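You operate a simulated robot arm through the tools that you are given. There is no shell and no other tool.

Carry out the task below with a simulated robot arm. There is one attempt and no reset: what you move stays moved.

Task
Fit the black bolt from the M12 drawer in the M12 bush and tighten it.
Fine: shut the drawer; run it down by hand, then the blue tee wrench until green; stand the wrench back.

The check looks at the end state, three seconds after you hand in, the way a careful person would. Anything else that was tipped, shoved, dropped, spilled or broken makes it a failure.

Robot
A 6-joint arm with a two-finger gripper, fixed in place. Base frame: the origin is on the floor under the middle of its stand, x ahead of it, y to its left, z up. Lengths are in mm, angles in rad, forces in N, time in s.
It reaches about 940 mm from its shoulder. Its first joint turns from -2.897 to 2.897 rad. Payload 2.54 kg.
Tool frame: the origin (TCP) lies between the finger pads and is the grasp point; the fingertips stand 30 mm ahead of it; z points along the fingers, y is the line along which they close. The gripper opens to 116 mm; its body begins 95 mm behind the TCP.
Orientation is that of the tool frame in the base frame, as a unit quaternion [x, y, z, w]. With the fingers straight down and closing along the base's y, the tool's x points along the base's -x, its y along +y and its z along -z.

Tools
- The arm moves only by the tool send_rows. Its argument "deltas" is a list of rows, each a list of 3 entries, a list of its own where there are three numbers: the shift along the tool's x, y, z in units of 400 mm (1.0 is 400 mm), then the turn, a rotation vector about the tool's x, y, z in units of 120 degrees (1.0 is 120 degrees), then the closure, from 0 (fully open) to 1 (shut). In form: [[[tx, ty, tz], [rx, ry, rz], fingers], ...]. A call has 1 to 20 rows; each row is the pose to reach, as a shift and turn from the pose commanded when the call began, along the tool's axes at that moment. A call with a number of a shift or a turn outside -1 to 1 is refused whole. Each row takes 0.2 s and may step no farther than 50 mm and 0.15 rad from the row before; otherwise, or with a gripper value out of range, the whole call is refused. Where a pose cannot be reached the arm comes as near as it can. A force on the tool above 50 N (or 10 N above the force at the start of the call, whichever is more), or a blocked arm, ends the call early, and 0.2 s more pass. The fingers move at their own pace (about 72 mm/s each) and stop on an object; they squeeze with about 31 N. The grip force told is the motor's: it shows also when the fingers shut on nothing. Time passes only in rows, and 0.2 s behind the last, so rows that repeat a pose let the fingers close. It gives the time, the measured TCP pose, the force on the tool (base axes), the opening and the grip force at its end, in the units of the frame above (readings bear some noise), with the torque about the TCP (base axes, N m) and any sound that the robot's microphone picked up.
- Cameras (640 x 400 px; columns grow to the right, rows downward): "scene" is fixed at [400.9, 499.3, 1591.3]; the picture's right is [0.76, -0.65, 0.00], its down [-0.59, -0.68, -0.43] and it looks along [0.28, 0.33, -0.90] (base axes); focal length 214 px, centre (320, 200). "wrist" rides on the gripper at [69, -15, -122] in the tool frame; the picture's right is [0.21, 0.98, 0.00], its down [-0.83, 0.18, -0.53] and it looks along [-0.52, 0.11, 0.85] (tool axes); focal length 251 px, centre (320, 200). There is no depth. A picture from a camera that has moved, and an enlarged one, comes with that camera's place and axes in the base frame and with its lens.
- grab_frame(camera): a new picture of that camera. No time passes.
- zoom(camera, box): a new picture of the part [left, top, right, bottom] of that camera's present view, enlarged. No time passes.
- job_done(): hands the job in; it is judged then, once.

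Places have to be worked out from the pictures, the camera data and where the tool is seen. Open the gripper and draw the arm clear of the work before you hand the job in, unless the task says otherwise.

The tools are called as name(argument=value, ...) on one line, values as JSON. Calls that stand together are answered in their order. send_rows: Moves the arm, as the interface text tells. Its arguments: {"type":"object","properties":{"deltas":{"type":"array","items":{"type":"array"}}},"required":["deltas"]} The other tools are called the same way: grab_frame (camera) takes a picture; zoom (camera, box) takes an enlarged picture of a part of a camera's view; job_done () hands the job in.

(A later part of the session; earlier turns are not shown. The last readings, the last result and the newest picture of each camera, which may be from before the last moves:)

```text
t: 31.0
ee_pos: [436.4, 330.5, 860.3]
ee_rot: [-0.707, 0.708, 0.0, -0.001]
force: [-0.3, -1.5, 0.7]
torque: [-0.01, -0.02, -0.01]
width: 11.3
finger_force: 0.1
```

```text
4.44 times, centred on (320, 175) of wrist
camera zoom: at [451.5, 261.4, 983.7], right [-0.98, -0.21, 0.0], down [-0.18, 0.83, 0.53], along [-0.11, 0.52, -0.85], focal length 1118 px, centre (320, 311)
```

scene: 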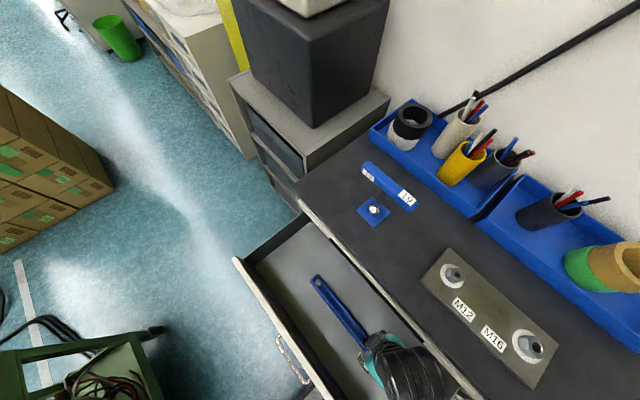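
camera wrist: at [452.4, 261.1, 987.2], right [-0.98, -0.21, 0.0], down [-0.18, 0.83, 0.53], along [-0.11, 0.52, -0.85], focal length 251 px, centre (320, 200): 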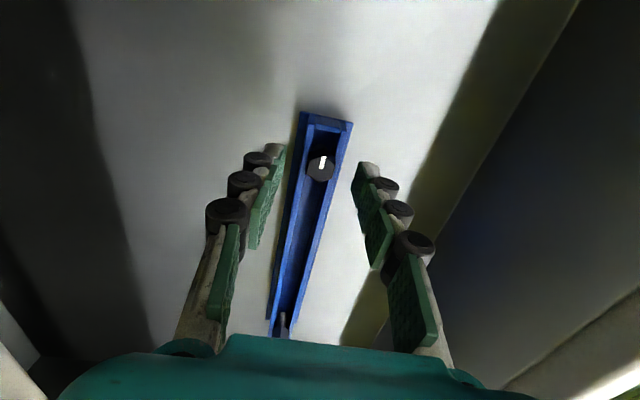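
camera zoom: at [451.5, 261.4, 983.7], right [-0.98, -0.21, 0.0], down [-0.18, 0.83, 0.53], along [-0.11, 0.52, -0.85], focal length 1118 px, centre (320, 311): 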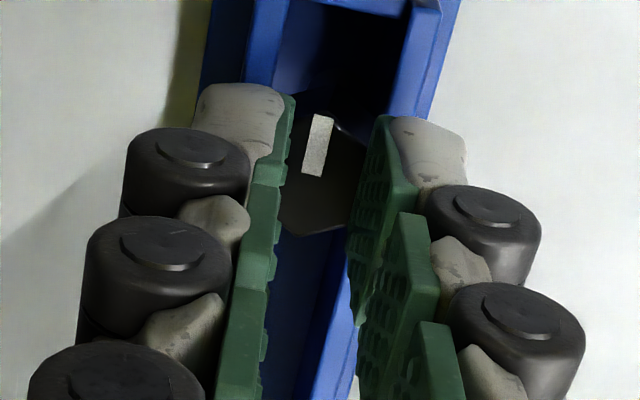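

The fingers closed to 11 mm just above the head, so the head top is a bit lower (~828) and y≈332. I open, shift +1.5 mm in y and go 5.5 mm lower, then close again.

send_rows(deltas=[[[0, 0, 0], [0, 0, 0], 0.6], [[0, 0, 0], [0, 0, 0], 0.6], [[-0.004, 0, 0], [0, 0, 0], 0.6], [[-0.004, 0, 0.007], [0, 0, 0], 0.6], [[-0.004, 0, 0.014], [0, 0, 0], 0.6], [[-0.004, 0, 0.014], [0, 0, 0], 0.75], [[-0.004, 0, 0.014], [0, 0, 0], 0.9], [[-0.004, 0, 0.014], [0, 0, 0], 0.9], [[-0.004, 0, 0.014], [0, 0, 0], 0.9]])

zoom(camera="wrist", box=[260, 130, 380, 220])

```text
t: 33.0
ee_pos: [437.4, 331.7, 855.6]
ee_rot: [-0.707, 0.707, -0.001, 0.0]
force: [0.5, -0.2, 0.1]
torque: [0.0, 0.03, -0.03]
width: 18.1
finger_force: 31.0
```

```text
4.44 times, centred on (320, 175) of wrist
camera zoom: at [451.8, 263.3, 978.0], right [-0.98, -0.21, 0.0], down [-0.18, 0.83, 0.53], along [-0.11, 0.52, -0.85], focal length 1118 px, centre (320, 311)
```

zoom: 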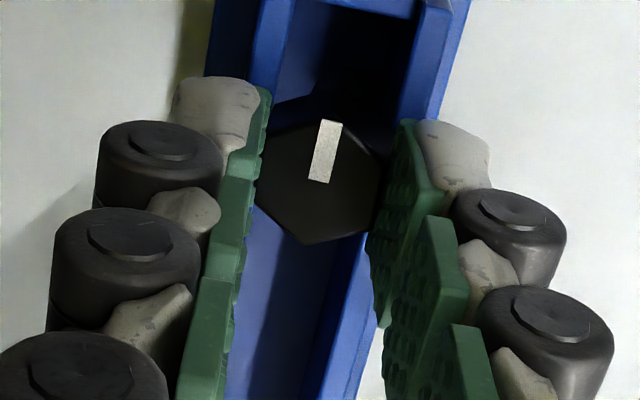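

Gripped at 18.1 mm with 31 N, but only by the upper part of the head. I regrasp 1.5 mm lower and 1 mm further in +y for a deeper, centred hold.

send_rows(deltas=[[[0, 0, 0], [0, 0, 0], 0.7], [[0, 0, 0], [0, 0, 0], 0.7], [[-0.0025, 0, 0.002], [0, 0, 0], 0.7], [[-0.0025, 0, 0.004], [0, 0, 0], 0.7], [[-0.0025, 0, 0.004], [0, 0, 0], 0.9], [[-0.0025, 0, 0.004], [0, 0, 0], 0.9], [[-0.0025, 0, 0.004], [0, 0, 0], 0.9]])

zoom(camera="wrist", box=[260, 130, 380, 220])

```text
t: 34.6
ee_pos: [436.5, 333.2, 854.4]
ee_rot: [0.707, -0.707, 0.001, 0.001]
force: [-0.4, -0.1, 0.4]
torque: [0.0, 0.03, -0.02]
width: 18.5
finger_force: 30.9
```

```text
4.44 times, centred on (320, 175) of wrist
camera zoom: at [451.7, 264.5, 976.5], right [-0.98, -0.21, 0.0], down [-0.18, 0.83, 0.53], along [-0.11, 0.52, -0.85], focal length 1118 px, centre (320, 311)
```

zoom: 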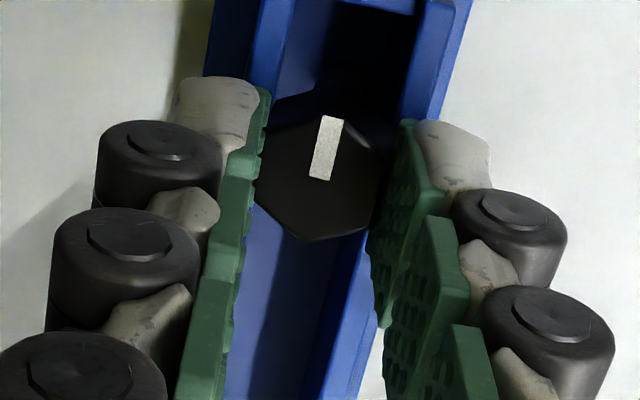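

Good grip (18.5 mm, 31 N). I lift the bolt straight up 90 mm and check that it hangs in the fingers.

send_rows(deltas=[[[0, 0, -0.02], [0, 0, 0], 0.9], [[0, 0, -0.06], [0, 0, 0], 0.9], [[0, 0, -0.12], [0, 0, 0], 0.9], [[0, 0, -0.18], [0, 0, 0], 0.9], [[0, 0, -0.225], [0, 0, 0], 0.9]])

grab_frame(camera="wrist")

zoom(camera="wrist", box=[260, 130, 380, 220])

grab_frame(camera="scene")

```text
t: 35.8
ee_pos: [436.8, 333.7, 943.1]
ee_rot: [-0.707, 0.708, -0.001, -0.001]
force: [0.7, 0.2, -0.1]
torque: [-0.02, 0.03, 0.02]
width: 18.3
finger_force: 30.9
```

```text
taken
camera wrist: at [451.5, 264.6, 1066.7], right [-0.98, -0.21, 0.0], down [-0.18, 0.83, 0.53], along [-0.11, 0.52, -0.85], focal length 251 px, centre (320, 200)
```

wrist: 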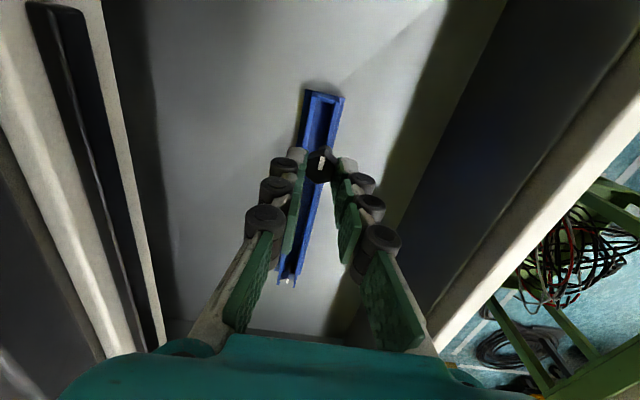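

```text
4.44 times, centred on (320, 175) of wrist
camera zoom: at [451.5, 264.6, 1066.7], right [-0.98, -0.21, 0.0], down [-0.18, 0.83, 0.53], along [-0.11, 0.52, -0.85], focal length 1118 px, centre (320, 311)
```

zoom: 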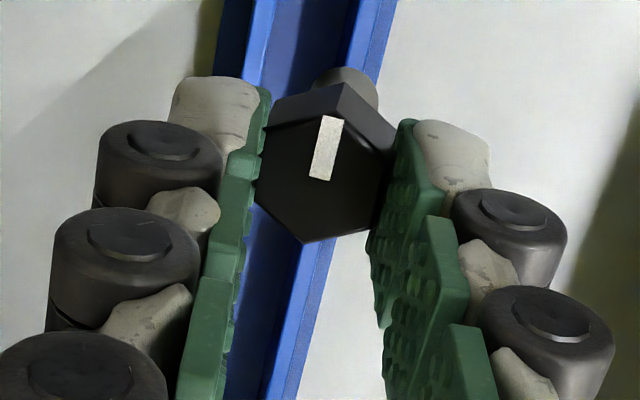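

```text
taken
```

scene: 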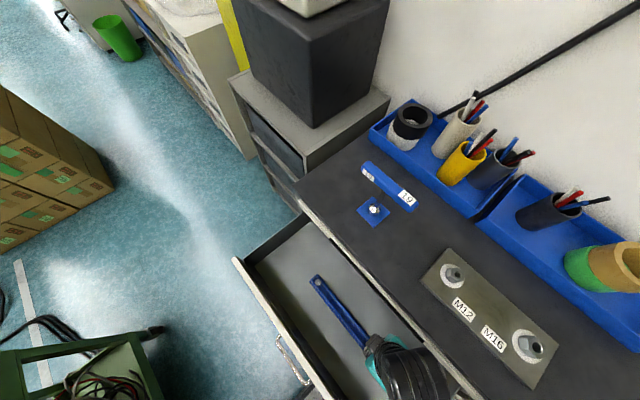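

The bolt came out. I zoom closer to check how straight the shank hangs.

zoom(camera="wrist", box=[290, 135, 350, 185])

zoom(camera="scene", box=[340, 310, 460, 400])

```text
8.00 times, centred on (320, 160) of wrist
camera zoom: at [451.5, 264.6, 1066.7], right [-0.98, -0.21, 0.0], down [-0.18, 0.83, 0.53], along [-0.11, 0.52, -0.85], focal length 2012 px, centre (320, 520)
```

zoom: 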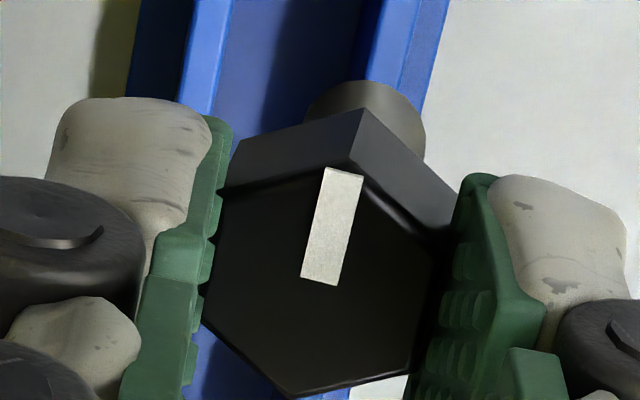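

```text
4.44 times, centred on (400, 355) of scene
camera zoom: at [400.9, 499.3, 1591.3], right [0.76, -0.65, 0.0], down [-0.59, -0.68, -0.43], along [0.28, 0.33, -0.9], focal length 953 px, centre (-36, -489)
```

zoom: 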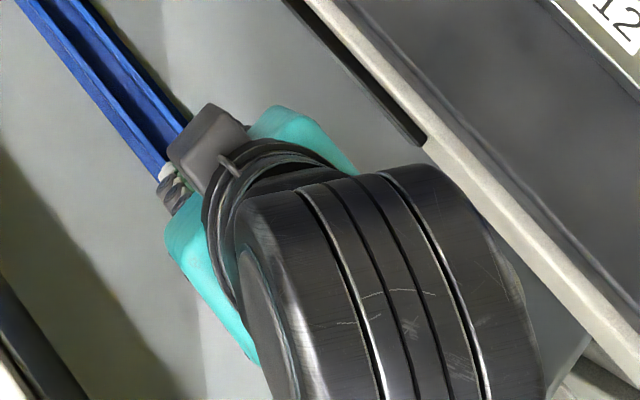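

The head turns out to be about 15 mm tall, so my hold on its top few mm is shallow and the shank hangs ~6° off toward −x. I tilt the tool to bring the shank vertical and lower it back to just above the slot, to set it down and regrasp deeper.

send_rows(deltas=[[[0.0002, 0.002, 0.03], [0.0186, 0, 0], 0.9], [[0.0005, 0.004, 0.06], [0.0373, 0, 0], 0.9], [[0.001, 0.006, 0.09], [0.0559, 0, 0], 0.9], [[0.001, 0.006, 0.12], [0.0559, 0, 0], 0.9]])

zoom(camera="wrist", box=[280, 120, 360, 190])

```text
t: 36.8
ee_pos: [435.1, 333.0, 896.4]
ee_rot: [-0.705, 0.706, -0.042, 0.041]
force: [0.6, 0.5, -0.7]
torque: [0.04, 0.0, -0.02]
width: 18.4
finger_force: 31.1
```

```text
5.71 times, centred on (320, 155) of wrist
camera zoom: at [434.7, 264.3, 1019.6], right [-0.97, -0.21, -0.11], down [-0.24, 0.83, 0.51], along [-0.01, 0.52, -0.85], focal length 1437 px, centre (320, 457)
```

zoom: 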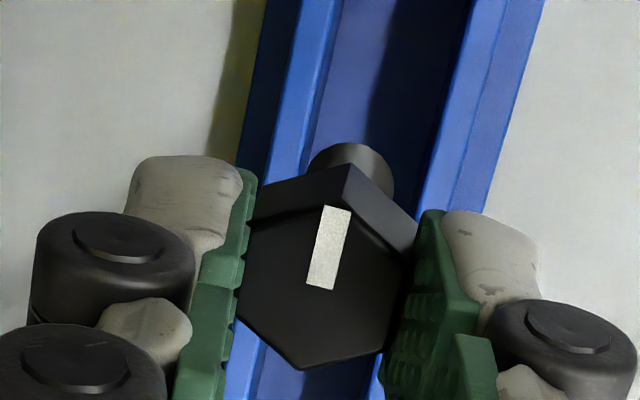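

The shank now reads vertical (head x≈437.6, tip x≈437.5) above the slot. I lower it straight back into the slot to just above its original height.

send_rows(deltas=[[[0, 0.0026, 0.02], [0, 0, 0], 0.9], [[0, 0.0051, 0.04], [0, 0, 0], 0.9], [[0, 0.0077, 0.06], [0, 0, 0], 0.9], [[0, 0.0103, 0.082], [0, 0, 0], 0.9], [[0, 0.0126, 0.101], [0, 0, 0], 0.9]])

zoom(camera="wrist", box=[280, 120, 360, 190])

```text
t: 38.0
ee_pos: [433.2, 332.8, 854.5]
ee_rot: [-0.705, 0.707, -0.042, 0.041]
force: [0.2, -0.1, 4.3]
torque: [-0.01, -0.04, -0.01]
width: 18.5
finger_force: 30.9
```

```text
5.71 times, centred on (320, 155) of wrist
camera zoom: at [434.3, 264.0, 978.1], right [-0.97, -0.21, -0.11], down [-0.24, 0.83, 0.51], along [-0.01, 0.52, -0.85], focal length 1437 px, centre (320, 457)
```

zoom: 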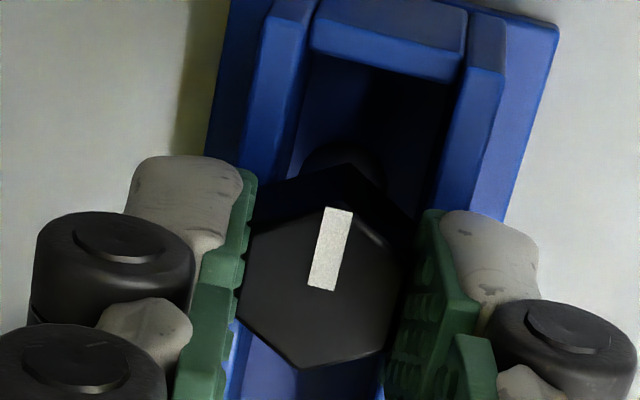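

The bolt rests in the slot again (4 N contact). I open, bring the tool back to vertical centred on the head, go 7 mm deeper and close.

send_rows(deltas=[[[0, 0, 0], [0, 0, 0], 0.65], [[0, 0, 0], [0, 0, 0], 0.65], [[0, 0, 0], [0, 0, 0], 0.65], [[0, -0.0094, 0.0011], [-0.0559, 0, 0], 0.65], [[0, -0.0084, 0.0098], [-0.0559, 0, 0], 0.65], [[0, -0.0074, 0.0185], [-0.0559, 0, 0], 0.65], [[0, -0.0074, 0.0185], [-0.0559, 0, 0], 0.65]])

zoom(camera="wrist", box=[270, 120, 370, 200])

```text
t: 39.6
ee_pos: [438.8, 332.4, 848.1]
ee_rot: [-0.707, 0.708, -0.001, -0.002]
force: [-0.8, 0.4, -0.4]
torque: [-0.01, 0.0, -0.01]
width: 40.4
finger_force: 0.1
```

```text
5.00 times, centred on (320, 160) of wrist
camera zoom: at [453.0, 264.1, 970.6], right [-0.98, -0.21, 0.0], down [-0.18, 0.83, 0.53], along [-0.11, 0.52, -0.85], focal length 1257 px, centre (320, 400)
```

zoom: 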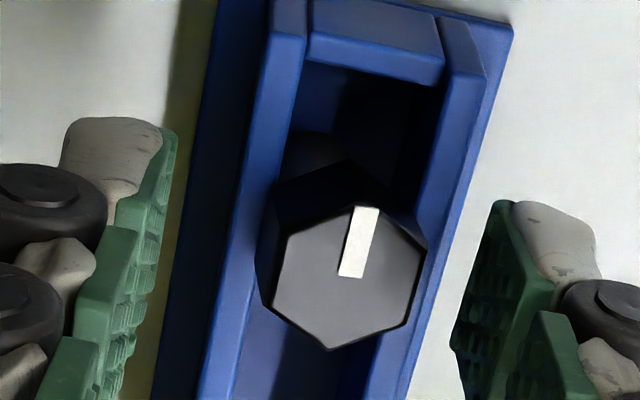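

No contact at this depth; the image shows the head about 3 mm toward −x of the finger centre. I shift 3 mm and close.

send_rows(deltas=[[[0, 0.0075, 0], [0, 0, 0], 0.65], [[0, 0.0075, 0], [0, 0, 0], 0.75], [[0, 0.0075, 0], [0, 0, 0], 0.9], [[0, 0.0075, 0], [0, 0, 0], 0.9], [[0, 0.0075, 0], [0, 0, 0], 0.9]])

zoom(camera="wrist", box=[270, 120, 370, 200])

```text
t: 40.8
ee_pos: [434.7, 331.6, 848.6]
ee_rot: [-0.706, 0.708, -0.001, 0.0]
force: [0.3, 0.5, 2.4]
torque: [0.04, -0.02, 0.01]
width: 18.0
finger_force: 31.2
```

```text
5.00 times, centred on (320, 160) of wrist
camera zoom: at [449.9, 263.9, 970.9], right [-0.98, -0.21, 0.0], down [-0.18, 0.83, 0.53], along [-0.11, 0.52, -0.85], focal length 1257 px, centre (320, 400)
```

zoom: 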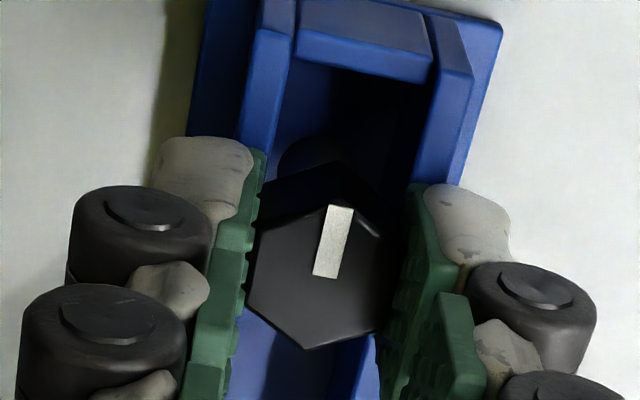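

Gripped 11 mm deep on the head. I lift again and check the shank.

send_rows(deltas=[[[0, 0, -0.02], [0, 0, 0], 0.9], [[0, 0, -0.06], [0, 0, 0], 0.9], [[0, 0, -0.12], [0, 0, 0], 0.9], [[0, 0, -0.18], [0, 0, 0], 0.9], [[0, 0, -0.24], [0, 0, 0], 0.9]])

zoom(camera="wrist", box=[280, 120, 360, 190])

```text
t: 42.0
ee_pos: [436.2, 333.8, 943.8]
ee_rot: [-0.707, 0.708, -0.001, -0.001]
force: [0.0, 1.2, -0.5]
torque: [-0.02, 0.02, -0.01]
width: 17.8
finger_force: 31.3
```

```text
5.71 times, centred on (320, 155) of wrist
camera zoom: at [449.9, 263.8, 1066.9], right [-0.98, -0.21, 0.0], down [-0.18, 0.83, 0.53], along [-0.11, 0.52, -0.85], focal length 1437 px, centre (320, 457)
```

zoom: 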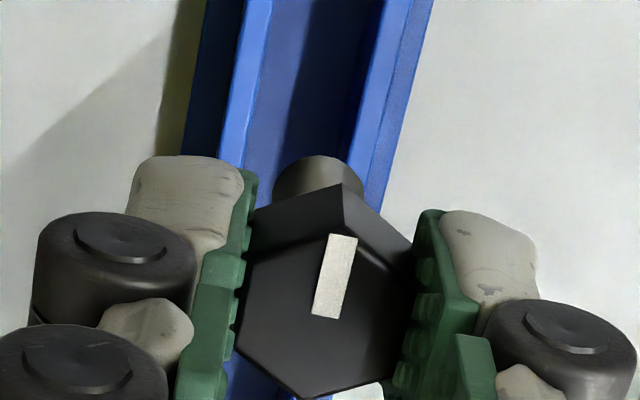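

The shank now hangs straight. I raise to z≈1154 and move over the bench toward the M12 bush, stopping 60 mm short for a look.

send_rows(deltas=[[[0, 0, -0.105], [0, 0, 0], 0.9], [[0, 0, -0.21], [0, 0, 0], 0.9], [[0, 0, -0.315], [0, 0, 0], 0.9], [[0, 0, -0.42], [0, 0, 0], 0.9], [[0, 0, -0.525], [0, 0, 0], 0.9], [[0, -0.1, -0.525], [0, 0, 0], 0.9], [[0, -0.2, -0.525], [0, 0, 0], 0.9], [[0, -0.3, -0.525], [0, 0, 0], 0.9], [[0, -0.4, -0.525], [0, 0, 0], 0.9], [[0, -0.5, -0.525], [0, 0, 0], 0.9]])

grab_frame(camera="wrist")

grab_frame(camera="scene")

```text
t: 44.2
ee_pos: [634.8, 333.2, 1153.3]
ee_rot: [-0.707, 0.707, 0.0, -0.001]
force: [-1.6, -0.8, -0.9]
torque: [0.02, -0.02, 0.01]
width: 17.9
finger_force: 31.1
```

```text
taken
camera wrist: at [649.5, 263.7, 1275.9], right [-0.98, -0.21, 0.0], down [-0.18, 0.83, 0.53], along [-0.11, 0.52, -0.85], focal length 251 px, centre (320, 200)
```

wrist: 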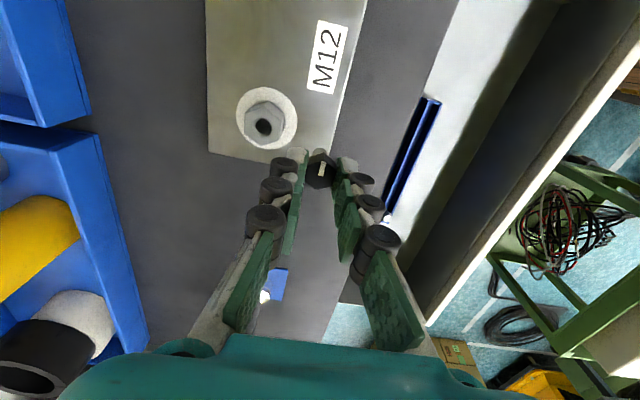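

```text
taken
```

scene: 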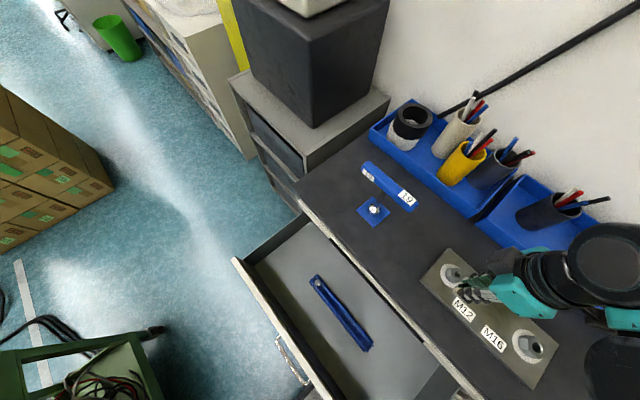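

zoom(camera="wrist", box=[220, 75, 310, 155])

zoom(camera="scene", box=[420, 240, 520, 320])

```text
5.00 times, centred on (265, 115) of wrist
camera zoom: at [649.5, 263.7, 1275.9], right [-0.98, -0.21, 0.0], down [-0.18, 0.83, 0.53], along [-0.11, 0.52, -0.85], focal length 1257 px, centre (595, 625)
```

zoom: 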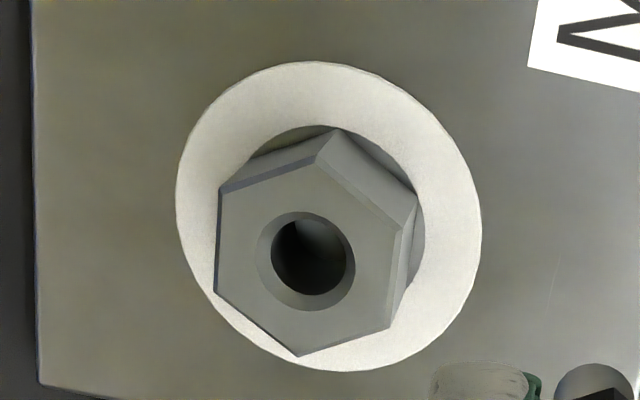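

```text
5.00 times, centred on (470, 280) of scene
camera zoom: at [400.9, 499.3, 1591.3], right [0.76, -0.65, 0.0], down [-0.59, -0.68, -0.43], along [0.28, 0.33, -0.9], focal length 1072 px, centre (-430, -200)
```

zoom: 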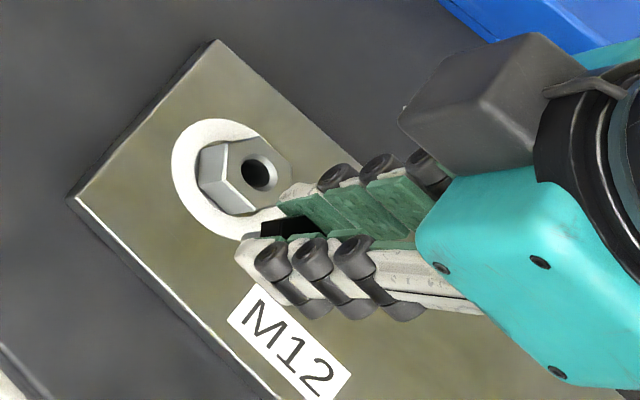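

The bush hole triangulates to about (686, 335), top z≈1057. I move the bolt above it at the same height and compare bolt tip and hole in both cameras.

send_rows(deltas=[[[-0.0015, -0.043, 0], [0, 0, 0], 0.9], [[-0.003, -0.086, 0], [0, 0, 0], 0.9], [[-0.0045, -0.128, 0], [0, 0, 0], 0.9], [[-0.0045, -0.128, 0], [0, 0, 0], 0.9]])

zoom(camera="wrist", box=[260, 90, 380, 190])

zoom(camera="scene", box=[420, 240, 520, 320])

```text
t: 45.2
ee_pos: [687.5, 333.1, 1153.8]
ee_rot: [-0.706, 0.708, 0.0, 0.0]
force: [0.5, 1.0, -1.4]
torque: [0.0, 0.03, 0.0]
width: 18.0
finger_force: 31.0
```

```text
4.00 times, centred on (320, 140) of wrist
camera zoom: at [701.2, 265.2, 1276.5], right [-0.98, -0.21, 0.0], down [-0.18, 0.83, 0.53], along [-0.11, 0.52, -0.85], focal length 1006 px, centre (320, 440)
```

zoom: 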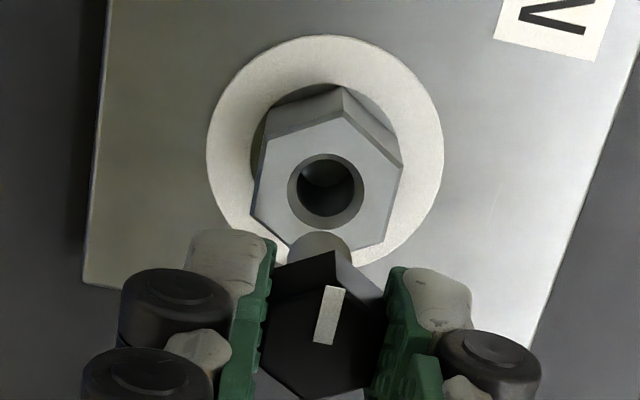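

```text
5.00 times, centred on (470, 280) of scene
camera zoom: at [400.9, 499.3, 1591.3], right [0.76, -0.65, 0.0], down [-0.59, -0.68, -0.43], along [0.28, 0.33, -0.9], focal length 1072 px, centre (-430, -200)
```

zoom: 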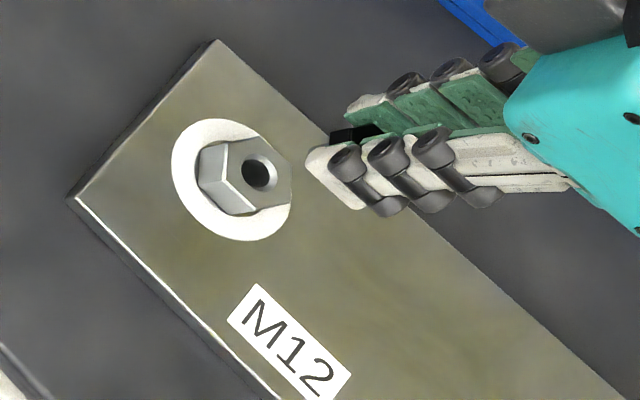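

Hole refined to ≈(685.5, 334, 1060); relative to the bolt tip I need about (−1.3, −0.8) mm. I apply that and lower 25 mm, leaving the tip some 10 mm above the hole.

send_rows(deltas=[[[0.002, 0.0033, 0.015], [0, 0, 0], 0.9], [[0.002, 0.0033, 0.03], [0, 0, 0], 0.9], [[0.002, 0.0033, 0.045], [0, 0, 0], 0.9], [[0.002, 0.0033, 0.0625], [0, 0, 0], 0.9], [[0.002, 0.0033, 0.0625], [0, 0, 0], 0.9]])

zoom(camera="wrist", box=[280, 110, 360, 180])

zoom(camera="scene", box=[430, 240, 510, 310])

```text
t: 46.4
ee_pos: [684.4, 333.2, 1129.4]
ee_rot: [-0.706, 0.708, 0.0, -0.001]
force: [0.3, 0.3, -0.6]
torque: [-0.01, 0.0, 0.02]
width: 18.3
finger_force: 31.2
```

```text
5.71 times, centred on (320, 145) of wrist
camera zoom: at [699.6, 265.1, 1251.6], right [-0.98, -0.21, 0.0], down [-0.18, 0.83, 0.53], along [-0.11, 0.52, -0.85], focal length 1437 px, centre (320, 514)
```

zoom: 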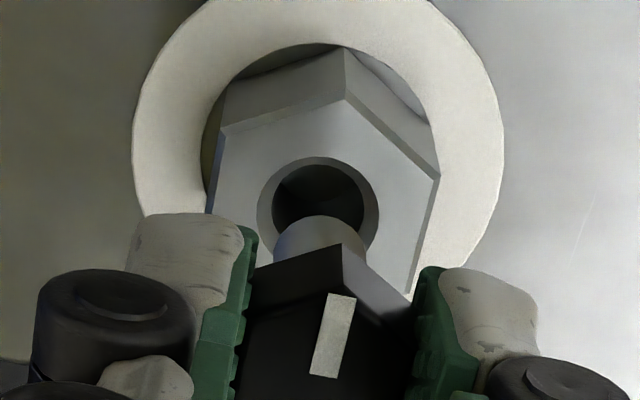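

```text
5.71 times, centred on (470, 275) of scene
camera zoom: at [400.9, 499.3, 1591.3], right [0.76, -0.65, 0.0], down [-0.59, -0.68, -0.43], along [0.28, 0.33, -0.9], focal length 1226 px, centre (-537, -229)
```

zoom: 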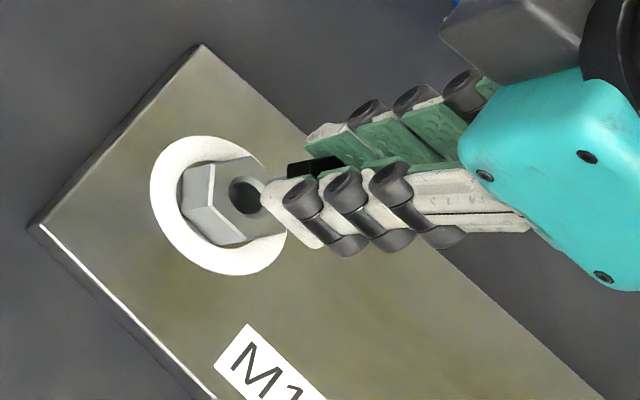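

In the wrist view hole and bolt tip line up in x (columns 318 vs 319). To resolve y I rotate the gripper +90° about its axis at this height, so the camera looks along x.

send_rows(deltas=[[[0, 0, 0], [0, 0, 0.0682], 0.9], [[0, 0, 0], [0, 0, 0.1364], 0.9], [[0, 0, 0], [0, 0, 0.2045], 0.9], [[0, 0, 0], [0, 0, 0.2727], 0.9], [[0, 0, 0], [0, 0, 0.3409], 0.9], [[0, 0, 0], [0, 0, 0.4091], 0.9], [[0, 0, 0], [0, 0, 0.4773], 0.9], [[0, 0, 0], [0, 0, 0.5455], 0.9], [[0, 0, 0], [0, 0, 0.6136], 0.9], [[0, 0, 0], [0, 0, 0.6818], 0.9], [[0, 0, 0], [0, 0, 0.75], 0.9], [[0, 0, 0], [0, 0, 0.75], 0.9]])

zoom(camera="wrist", box=[280, 110, 360, 180])

zoom(camera="scene", box=[430, 240, 510, 310])

```text
t: 49.0
ee_pos: [685.5, 333.5, 1129.1]
ee_rot: [0.001, 1.0, -0.001, 0.0]
force: [0.1, -0.7, -0.4]
torque: [0.03, 0.0, 0.01]
width: 17.7
finger_force: 31.4
```

```text
5.71 times, centred on (320, 145) of wrist
camera zoom: at [615.7, 318.8, 1251.5], right [-0.21, 0.98, 0.0], down [0.83, 0.18, 0.53], along [0.52, 0.11, -0.85], focal length 1437 px, centre (320, 514)
```

zoom: 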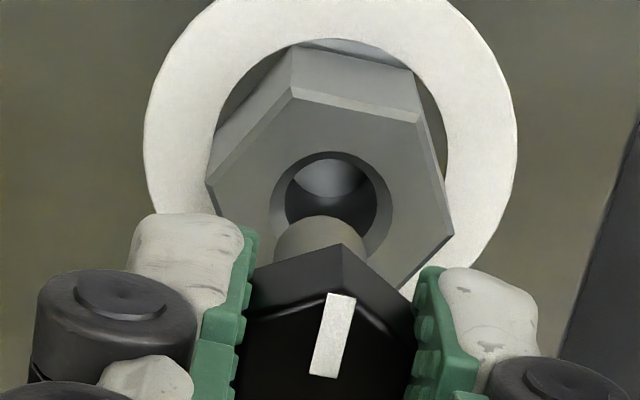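

```text
5.71 times, centred on (470, 275) of scene
camera zoom: at [400.9, 499.3, 1591.3], right [0.76, -0.65, 0.0], down [-0.59, -0.68, -0.43], along [0.28, 0.33, -0.9], focal length 1226 px, centre (-537, -229)
```

zoom: 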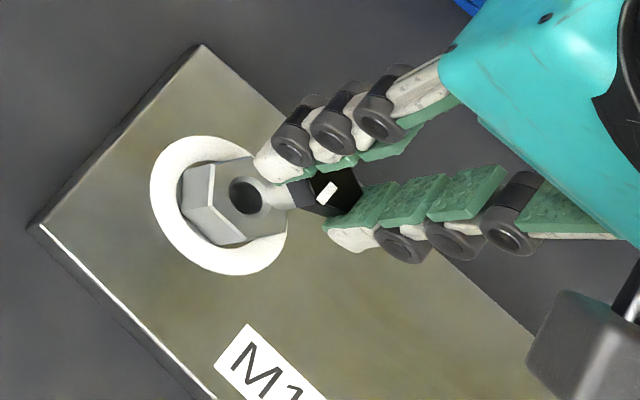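

From the two views the hole is +1.5 mm in y and −0.2 mm in x from the bolt axis, and about 20 mm below the tip. I correct and lower 16 mm.

send_rows(deltas=[[[0.0005, 0.00375, 0], [0, 0, 0], 0.9], [[0.0005, 0.00375, 0.015], [0, 0, 0], 0.9], [[0.0005, 0.00375, 0.03], [0, 0, 0], 0.9], [[0.0005, 0.00375, 0.04], [0, 0, 0], 0.9], [[0.0005, 0.00375, 0.04], [0, 0, 0], 0.9]])

zoom(camera="wrist", box=[280, 110, 360, 180])

zoom(camera="scene", box=[440, 250, 500, 300])

```text
t: 50.2
ee_pos: [685.8, 336.4, 1113.2]
ee_rot: [0.001, 1.0, -0.001, 0.001]
force: [-0.7, 0.1, -0.5]
torque: [0.01, -0.02, -0.02]
width: 18.1
finger_force: 30.8
```

```text
5.71 times, centred on (320, 145) of wrist
camera zoom: at [615.5, 320.2, 1235.1], right [-0.21, 0.98, 0.0], down [0.83, 0.18, 0.53], along [0.52, 0.11, -0.85], focal length 1437 px, centre (320, 514)
```

zoom: 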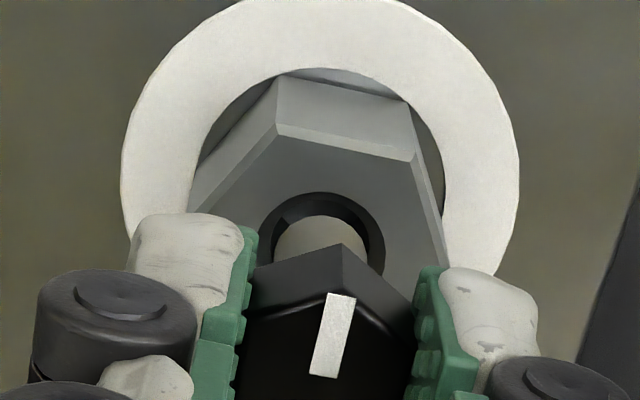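

```text
8.00 times, centred on (470, 275) of scene
camera zoom: at [400.9, 499.3, 1591.3], right [0.76, -0.65, 0.0], down [-0.59, -0.68, -0.43], along [0.28, 0.33, -0.9], focal length 1716 px, centre (-880, -400)
```

zoom: 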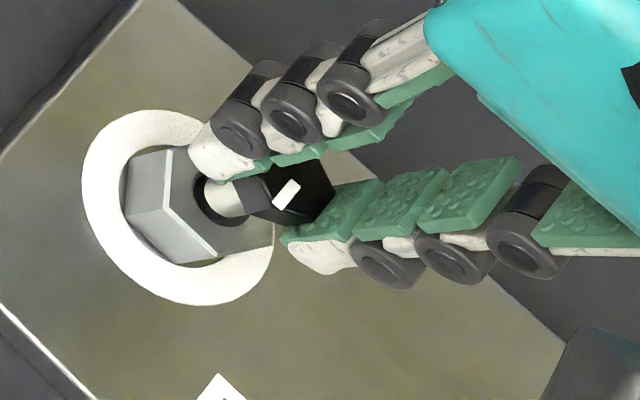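

Tip and hole are concentric in the wrist view (320 vs 321), gap about 3 mm. I lower gently 5 mm in small steps and read the contact force.

send_rows(deltas=[[[0, 0.0003, 0.004], [0, 0, 0], 0.9], [[0, 0.0003, 0.007], [0, 0, 0], 0.9], [[0, 0.0003, 0.01], [0, 0, 0], 0.9], [[0, 0.0003, 0.0125], [0, 0, 0], 0.9]])

zoom(camera="wrist", box=[280, 110, 360, 180])

zoom(camera="scene", box=[440, 250, 500, 300])

```text
t: 51.2
ee_pos: [685.0, 334.2, 1108.8]
ee_rot: [0.0, 1.0, 0.0, 0.0]
force: [0.2, 0.0, -0.4]
torque: [-0.04, -0.03, 0.04]
width: 18.3
finger_force: 31.0
```

```text
5.71 times, centred on (320, 145) of wrist
camera zoom: at [615.8, 320.3, 1230.3], right [-0.21, 0.98, 0.0], down [0.83, 0.18, 0.53], along [0.52, 0.11, -0.85], focal length 1437 px, centre (320, 514)
```

zoom: 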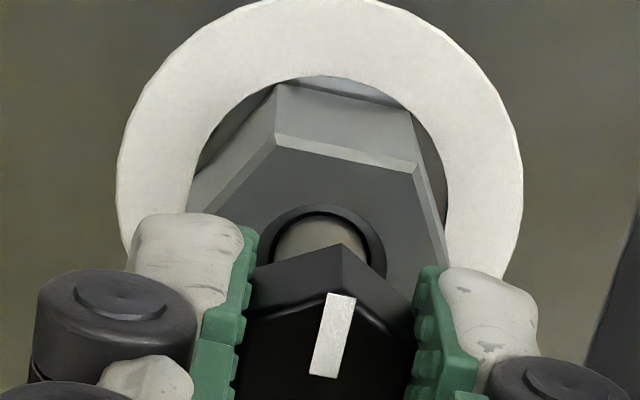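

```text
8.00 times, centred on (470, 275) of scene
camera zoom: at [400.9, 499.3, 1591.3], right [0.76, -0.65, 0.0], down [-0.59, -0.68, -0.43], along [0.28, 0.33, -0.9], focal length 1716 px, centre (-880, -400)
```

zoom: 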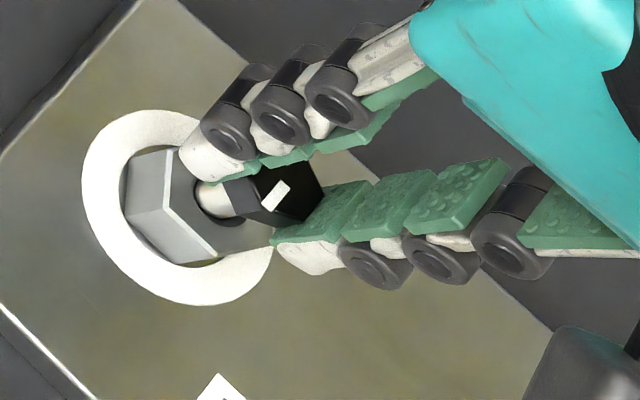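

Tip is entering the chamfer with no contact force yet. I nudge +0.3 mm in y and lower another 4 mm.

send_rows(deltas=[[[0, 0.0008, 0.003], [0, 0, 0], 0.9], [[0, 0.0008, 0.006], [0, 0, 0], 0.9], [[0, 0.0008, 0.0085], [0, 0, 0], 0.9], [[0, 0.0008, 0.011], [0, 0, 0], 0.9]])

zoom(camera="wrist", box=[280, 110, 360, 180])

zoom(camera="scene", box=[440, 250, 500, 300])

```text
t: 52.2
ee_pos: [684.6, 335.1, 1104.3]
ee_rot: [0.001, 1.0, -0.001, 0.0]
force: [0.0, -0.5, -0.9]
torque: [0.01, 0.01, -0.04]
width: 18.2
finger_force: 31.5
```

```text
5.71 times, centred on (320, 145) of wrist
camera zoom: at [615.3, 321.0, 1226.2], right [-0.21, 0.98, 0.0], down [0.83, 0.18, 0.53], along [0.52, 0.11, -0.85], focal length 1437 px, centre (320, 514)
```

zoom: 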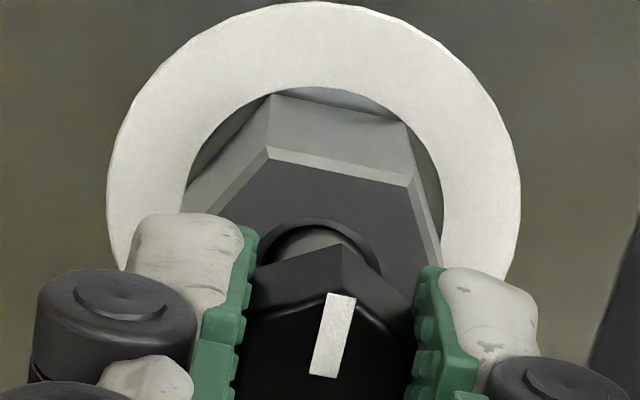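

```text
8.00 times, centred on (470, 275) of scene
camera zoom: at [400.9, 499.3, 1591.3], right [0.76, -0.65, 0.0], down [-0.59, -0.68, -0.43], along [0.28, 0.33, -0.9], focal length 1716 px, centre (-880, -400)
```

zoom: 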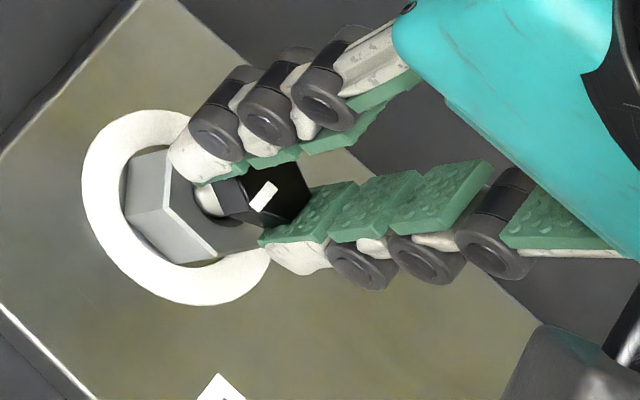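

Still no contact and the tip sinks into the hole. I continue lowering in small steps.

send_rows(deltas=[[[0, 0, 0.0025], [0, 0, 0], 0.9], [[0, 0, 0.005], [0, 0, 0], 0.9], [[0, 0, 0.0075], [0, 0, 0], 0.9], [[0, 0, 0.01], [0, 0, 0], 0.9]])

zoom(camera="scene", box=[440, 250, 500, 300])

```text
t: 53.2
ee_pos: [684.9, 335.3, 1098.9]
ee_rot: [0.001, 1.0, -0.001, 0.0]
force: [0.0, -0.2, -1.1]
torque: [-0.04, -0.01, 0.02]
width: 18.1
finger_force: 30.6
```

```text
8.00 times, centred on (470, 275) of scene
camera zoom: at [400.9, 499.3, 1591.3], right [0.76, -0.65, 0.0], down [-0.59, -0.68, -0.43], along [0.28, 0.33, -0.9], focal length 1716 px, centre (-880, -400)
```

zoom: 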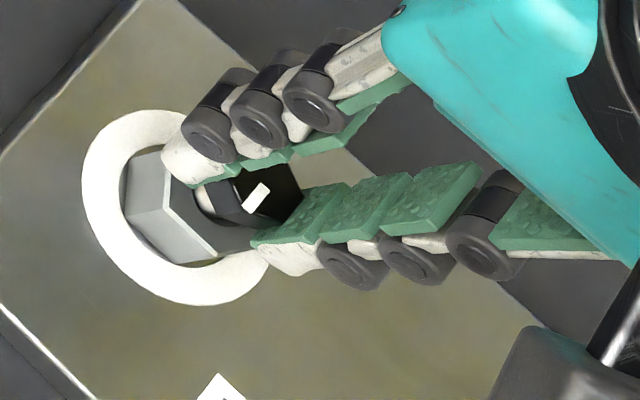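

Still free (tip ~10 mm in). I keep lowering with small steps, watching for contact.

send_rows(deltas=[[[0, 0, 0.0025], [0, 0, 0], 0.9], [[0, 0, 0.005], [0, 0, 0], 0.9], [[0, 0, 0.0075], [0, 0, 0], 0.9], [[0, 0, 0.01], [0, 0, 0], 0.9], [[0, 0, 0.0125], [0, 0, 0], 0.9]])

zoom(camera="scene", box=[440, 250, 500, 300])

zoom(camera="wrist", box=[280, 110, 360, 180])

```text
t: 54.4
ee_pos: [684.9, 335.1, 1095.2]
ee_rot: [0.002, 1.0, -0.001, 0.0]
force: [6.7, -2.7, 19.6]
torque: [-0.07, -0.17, -0.05]
width: 18.1
finger_force: 30.6
```

```text
8.00 times, centred on (470, 275) of scene
camera zoom: at [400.9, 499.3, 1591.3], right [0.76, -0.65, 0.0], down [-0.59, -0.68, -0.43], along [0.28, 0.33, -0.9], focal length 1716 px, centre (-880, -400)
```

zoom: 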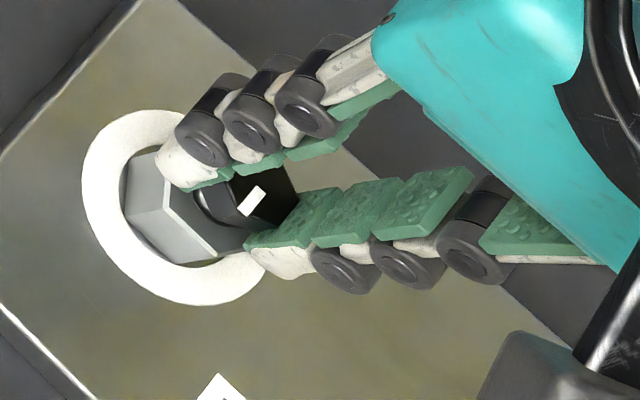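

```text
5.71 times, centred on (320, 145) of wrist
camera zoom: at [615.4, 320.1, 1217.7], right [-0.21, 0.98, 0.0], down [0.83, 0.18, 0.53], along [0.52, 0.11, -0.85], focal length 1437 px, centre (320, 514)
```

zoom: 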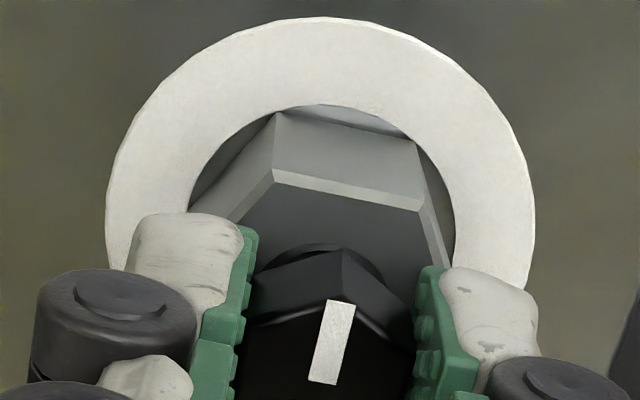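

Contact at 20 N with the tip ~13 mm in, so likely the thread start. I ease 0.3 mm in +x and turn clockwise 90° at constant height to see if the thread catches.

send_rows(deltas=[[[-0.0006, -0.0003, 0], [0, 0, 0.0625], 0.9], [[-0.0006, -0.0003, 0], [0, 0, 0.125], 0.9], [[-0.0006, -0.0003, 0], [0, 0, 0.1875], 0.9], [[-0.0006, -0.0003, 0], [0, 0, 0.25], 0.9], [[-0.0006, -0.0003, 0], [0, 0, 0.3125], 0.9], [[-0.0006, -0.0003, 0], [0, 0, 0.375], 0.9], [[-0.0006, -0.0003, 0], [0, 0, 0.4375], 0.9], [[-0.0006, -0.0003, 0], [0, 0, 0.5], 0.9], [[-0.0006, -0.0003, 0], [0, 0, 0.5625], 0.9], [[-0.0006, -0.0003, 0], [0, 0, 0.625], 0.9], [[-0.0006, -0.0003, 0], [0, 0, 0.6875], 0.9], [[-0.0006, -0.0003, 0], [0, 0, 0.75], 0.9]])

zoom(camera="scene", box=[440, 250, 500, 300])

grab_frame(camera="wrist")

```text
t: 57.0
ee_pos: [685.6, 334.8, 1093.7]
ee_rot: [0.708, 0.706, -0.001, 0.0]
force: [-7.5, -9.9, -17.3]
torque: [-0.23, 0.15, 0.02]
width: 17.7
finger_force: 30.7
```

```text
8.00 times, centred on (470, 275) of scene
camera zoom: at [400.9, 499.3, 1591.3], right [0.76, -0.65, 0.0], down [-0.59, -0.68, -0.43], along [0.28, 0.33, -0.9], focal length 1716 px, centre (-880, -400)
```

zoom: 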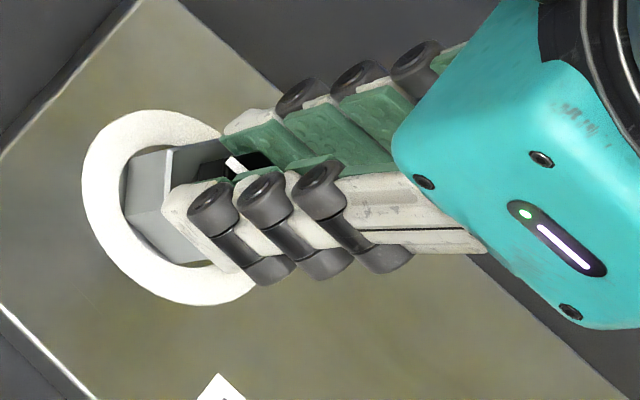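

```text
taken
camera wrist: at [670.0, 404.8, 1216.8], right [0.98, 0.21, 0.0], down [0.18, -0.83, 0.53], along [0.11, -0.52, -0.85], focal length 251 px, centre (320, 200)
```

wrist: 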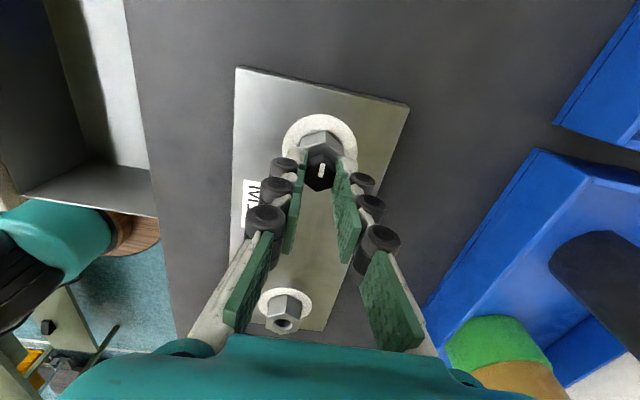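

The vertical force flipped from +20 to −17 N during the turn: the thread has caught and is pulling the bolt down. I continue 30° more while following it down, to finish this stroke.

send_rows(deltas=[[[-0.0004, -0.0003, 0.0004], [0, 0, 0.0625], 0.9], [[-0.0007, -0.0005, 0.0006], [0, 0, 0.125], 0.9], [[-0.0007, -0.0005, 0.0008], [0, 0, 0.1875], 0.9], [[-0.0007, -0.0005, 0.001], [0, 0, 0.25], 0.9]])

```text
t: 58.0
ee_pos: [685.4, 335.8, 1093.7]
ee_rot: [0.867, 0.498, -0.001, 0.0]
force: [-2.2, -5.9, -17.9]
torque: [-0.11, 0.03, 0.04]
width: 18.1
finger_force: 30.9
```

Roll is at 120°, thread engaged. I open to 35 mm and turn the open fingers back by 240° in two calls for the next stroke.

send_rows(deltas=[[[0, 0, 0], [0, 0, 0], 0.68], [[0, 0, 0], [0, 0, 0], 0.68], [[0, 0, 0], [0, 0, 0], 0.68], [[0, 0, 0], [0, 0, -0.0667], 0.68], [[0, 0, 0], [0, 0, -0.1333], 0.68], [[0, 0, 0], [0, 0, -0.2], 0.68], [[0, 0, 0], [0, 0, -0.2667], 0.68], [[0, 0, 0], [0, 0, -0.3333], 0.68], [[0, 0, 0], [0, 0, -0.4], 0.68], [[0, 0, 0], [0, 0, -0.4667], 0.68], [[0, 0, 0], [0, 0, -0.5333], 0.68], [[0, 0, 0], [0, 0, -0.6], 0.68], [[0, 0, 0], [0, 0, -0.6667], 0.68], [[0, 0, 0], [0, 0, -0.7333], 0.68], [[0, 0, 0], [0, 0, -0.8], 0.68], [[0, 0, 0], [0, 0, -0.8667], 0.68], [[0, 0, 0], [0, 0, -0.9333], 0.68], [[0, 0, 0], [0, 0, -1.0], 0.68]])

zoom(camera="wrist", box=[260, 100, 380, 200])

zoom(camera="scene", box=[440, 250, 500, 300])

```text
t: 61.8
ee_pos: [684.4, 336.8, 1094.6]
ee_rot: [0.0, 1.0, 0.0, 0.0]
force: [0.2, 0.3, 0.6]
torque: [-0.02, 0.01, 0.01]
width: 37.4
finger_force: 0.2
```

```text
4.00 times, centred on (320, 150) of wrist
camera zoom: at [615.6, 320.5, 1216.5], right [-0.21, 0.98, 0.0], down [0.83, 0.18, 0.53], along [0.52, 0.11, -0.85], focal length 1006 px, centre (320, 400)
```

zoom: 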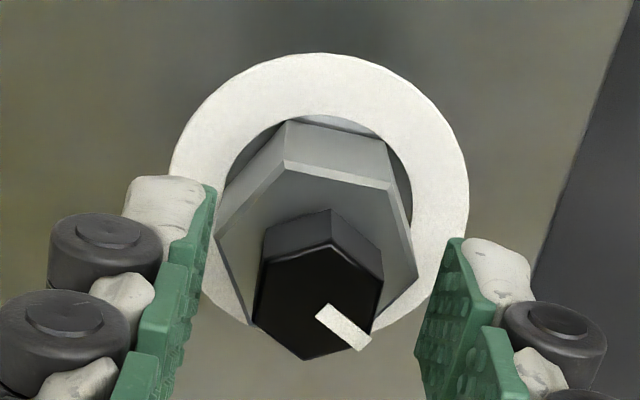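

```text
8.00 times, centred on (470, 275) of scene
camera zoom: at [400.9, 499.3, 1591.3], right [0.76, -0.65, 0.0], down [-0.59, -0.68, -0.43], along [0.28, 0.33, -0.9], focal length 1716 px, centre (-880, -400)
```

zoom: 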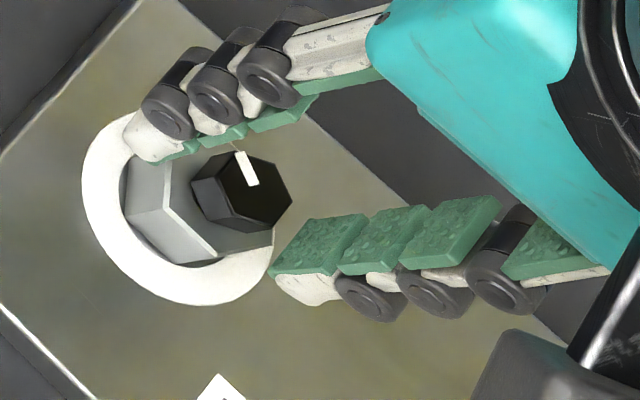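

The bolt stands straight in the bush and the white mark has turned 120° with it. I turn back another 120° and close on the flats.

send_rows(deltas=[[[0, 0, 0], [0, 0, -0.0667], 0.68], [[0, 0, 0], [0, 0, -0.1333], 0.68], [[0, 0, 0], [0, 0, -0.2], 0.68], [[0, 0, 0], [0, 0, -0.2667], 0.68], [[0, 0, 0], [0, 0, -0.3333], 0.68], [[0, 0, 0], [0, 0, -0.4], 0.68], [[0, 0, 0], [0, 0, -0.4667], 0.68], [[0, 0, 0], [0, 0, -0.5333], 0.68], [[0, 0, 0], [0, 0, -0.6], 0.68], [[0, 0, 0], [0, 0, -0.6667], 0.68], [[0, 0, 0], [0, 0, -0.7333], 0.68], [[0, 0, 0], [0, 0, -0.8], 0.68], [[0, 0, 0], [0, 0, -0.8667], 0.68], [[0, 0, 0], [0, 0, -0.9333], 0.68], [[0, 0, 0], [0, 0, -1.0], 0.68], [[0, 0, 0], [0, 0, -1.0], 0.9], [[0, 0, 0], [0, 0, -1.0], 0.9], [[0, 0, 0], [0, 0, -1.0], 0.9]])

zoom(camera="wrist", box=[260, 100, 380, 200])

```text
t: 65.6
ee_pos: [685.0, 334.9, 1093.5]
ee_rot: [0.866, -0.5, 0.0, 0.001]
force: [-1.3, 0.2, -0.2]
torque: [-0.05, 0.03, 0.03]
width: 17.8
finger_force: 30.8
```

```text
4.00 times, centred on (320, 150) of wrist
camera zoom: at [732.2, 283.0, 1216.7], right [-0.74, -0.67, 0.0], down [-0.57, 0.63, 0.53], along [-0.36, 0.39, -0.85], focal length 1006 px, centre (320, 400)
```

zoom: 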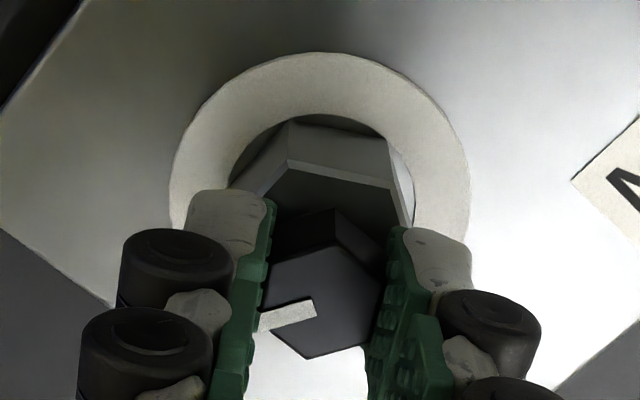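

Gripped on the flats at roll −120°. I tighten 120° following the 1.75 mm pitch down.

send_rows(deltas=[[[0, 0, 0.0001], [0, 0, 0.0667], 0.9], [[0, 0, 0.0002], [0, 0, 0.1333], 0.9], [[0, 0, 0.0003], [0, 0, 0.2], 0.9], [[0, 0, 0.0004], [0, 0, 0.2667], 0.9], [[0, 0, 0.0005], [0, 0, 0.3333], 0.9], [[0, 0, 0.0006], [0, 0, 0.4], 0.9], [[0, 0, 0.0007], [0, 0, 0.4667], 0.9], [[0, 0, 0.0008], [0, 0, 0.5333], 0.9], [[0, 0, 0.0009], [0, 0, 0.6], 0.9], [[0, 0, 0.001], [0, 0, 0.6667], 0.9], [[0, 0, 0.0011], [0, 0, 0.7333], 0.9], [[0, 0, 0.0012], [0, 0, 0.8], 0.9], [[0, 0, 0.0013], [0, 0, 0.8667], 0.9], [[0, 0, 0.0014], [0, 0, 0.9333], 0.9], [[0, 0, 0.0015], [0, 0, 1.0], 0.9]])

zoom(camera="wrist", box=[260, 100, 380, 200])

```text
t: 68.8
ee_pos: [685.7, 335.5, 1093.3]
ee_rot: [0.003, 1.0, -0.001, -0.001]
force: [1.6, -1.2, 0.0]
torque: [-0.07, -0.01, -0.04]
width: 19.0
finger_force: 30.9
```

```text
4.00 times, centred on (320, 150) of wrist
camera zoom: at [615.7, 320.3, 1216.0], right [-0.21, 0.98, 0.0], down [0.83, 0.18, 0.53], along [0.52, 0.11, -0.85], focal length 1006 px, centre (320, 400)
```

zoom: 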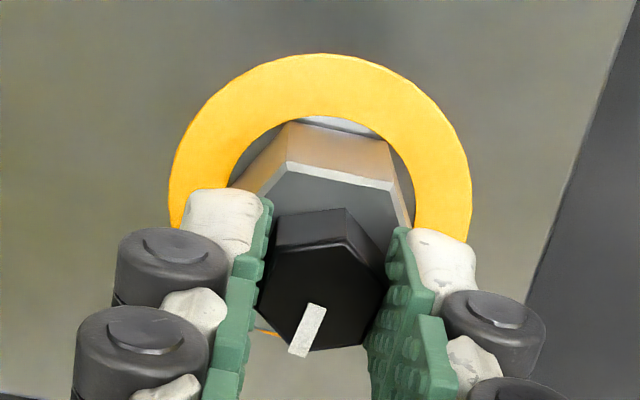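

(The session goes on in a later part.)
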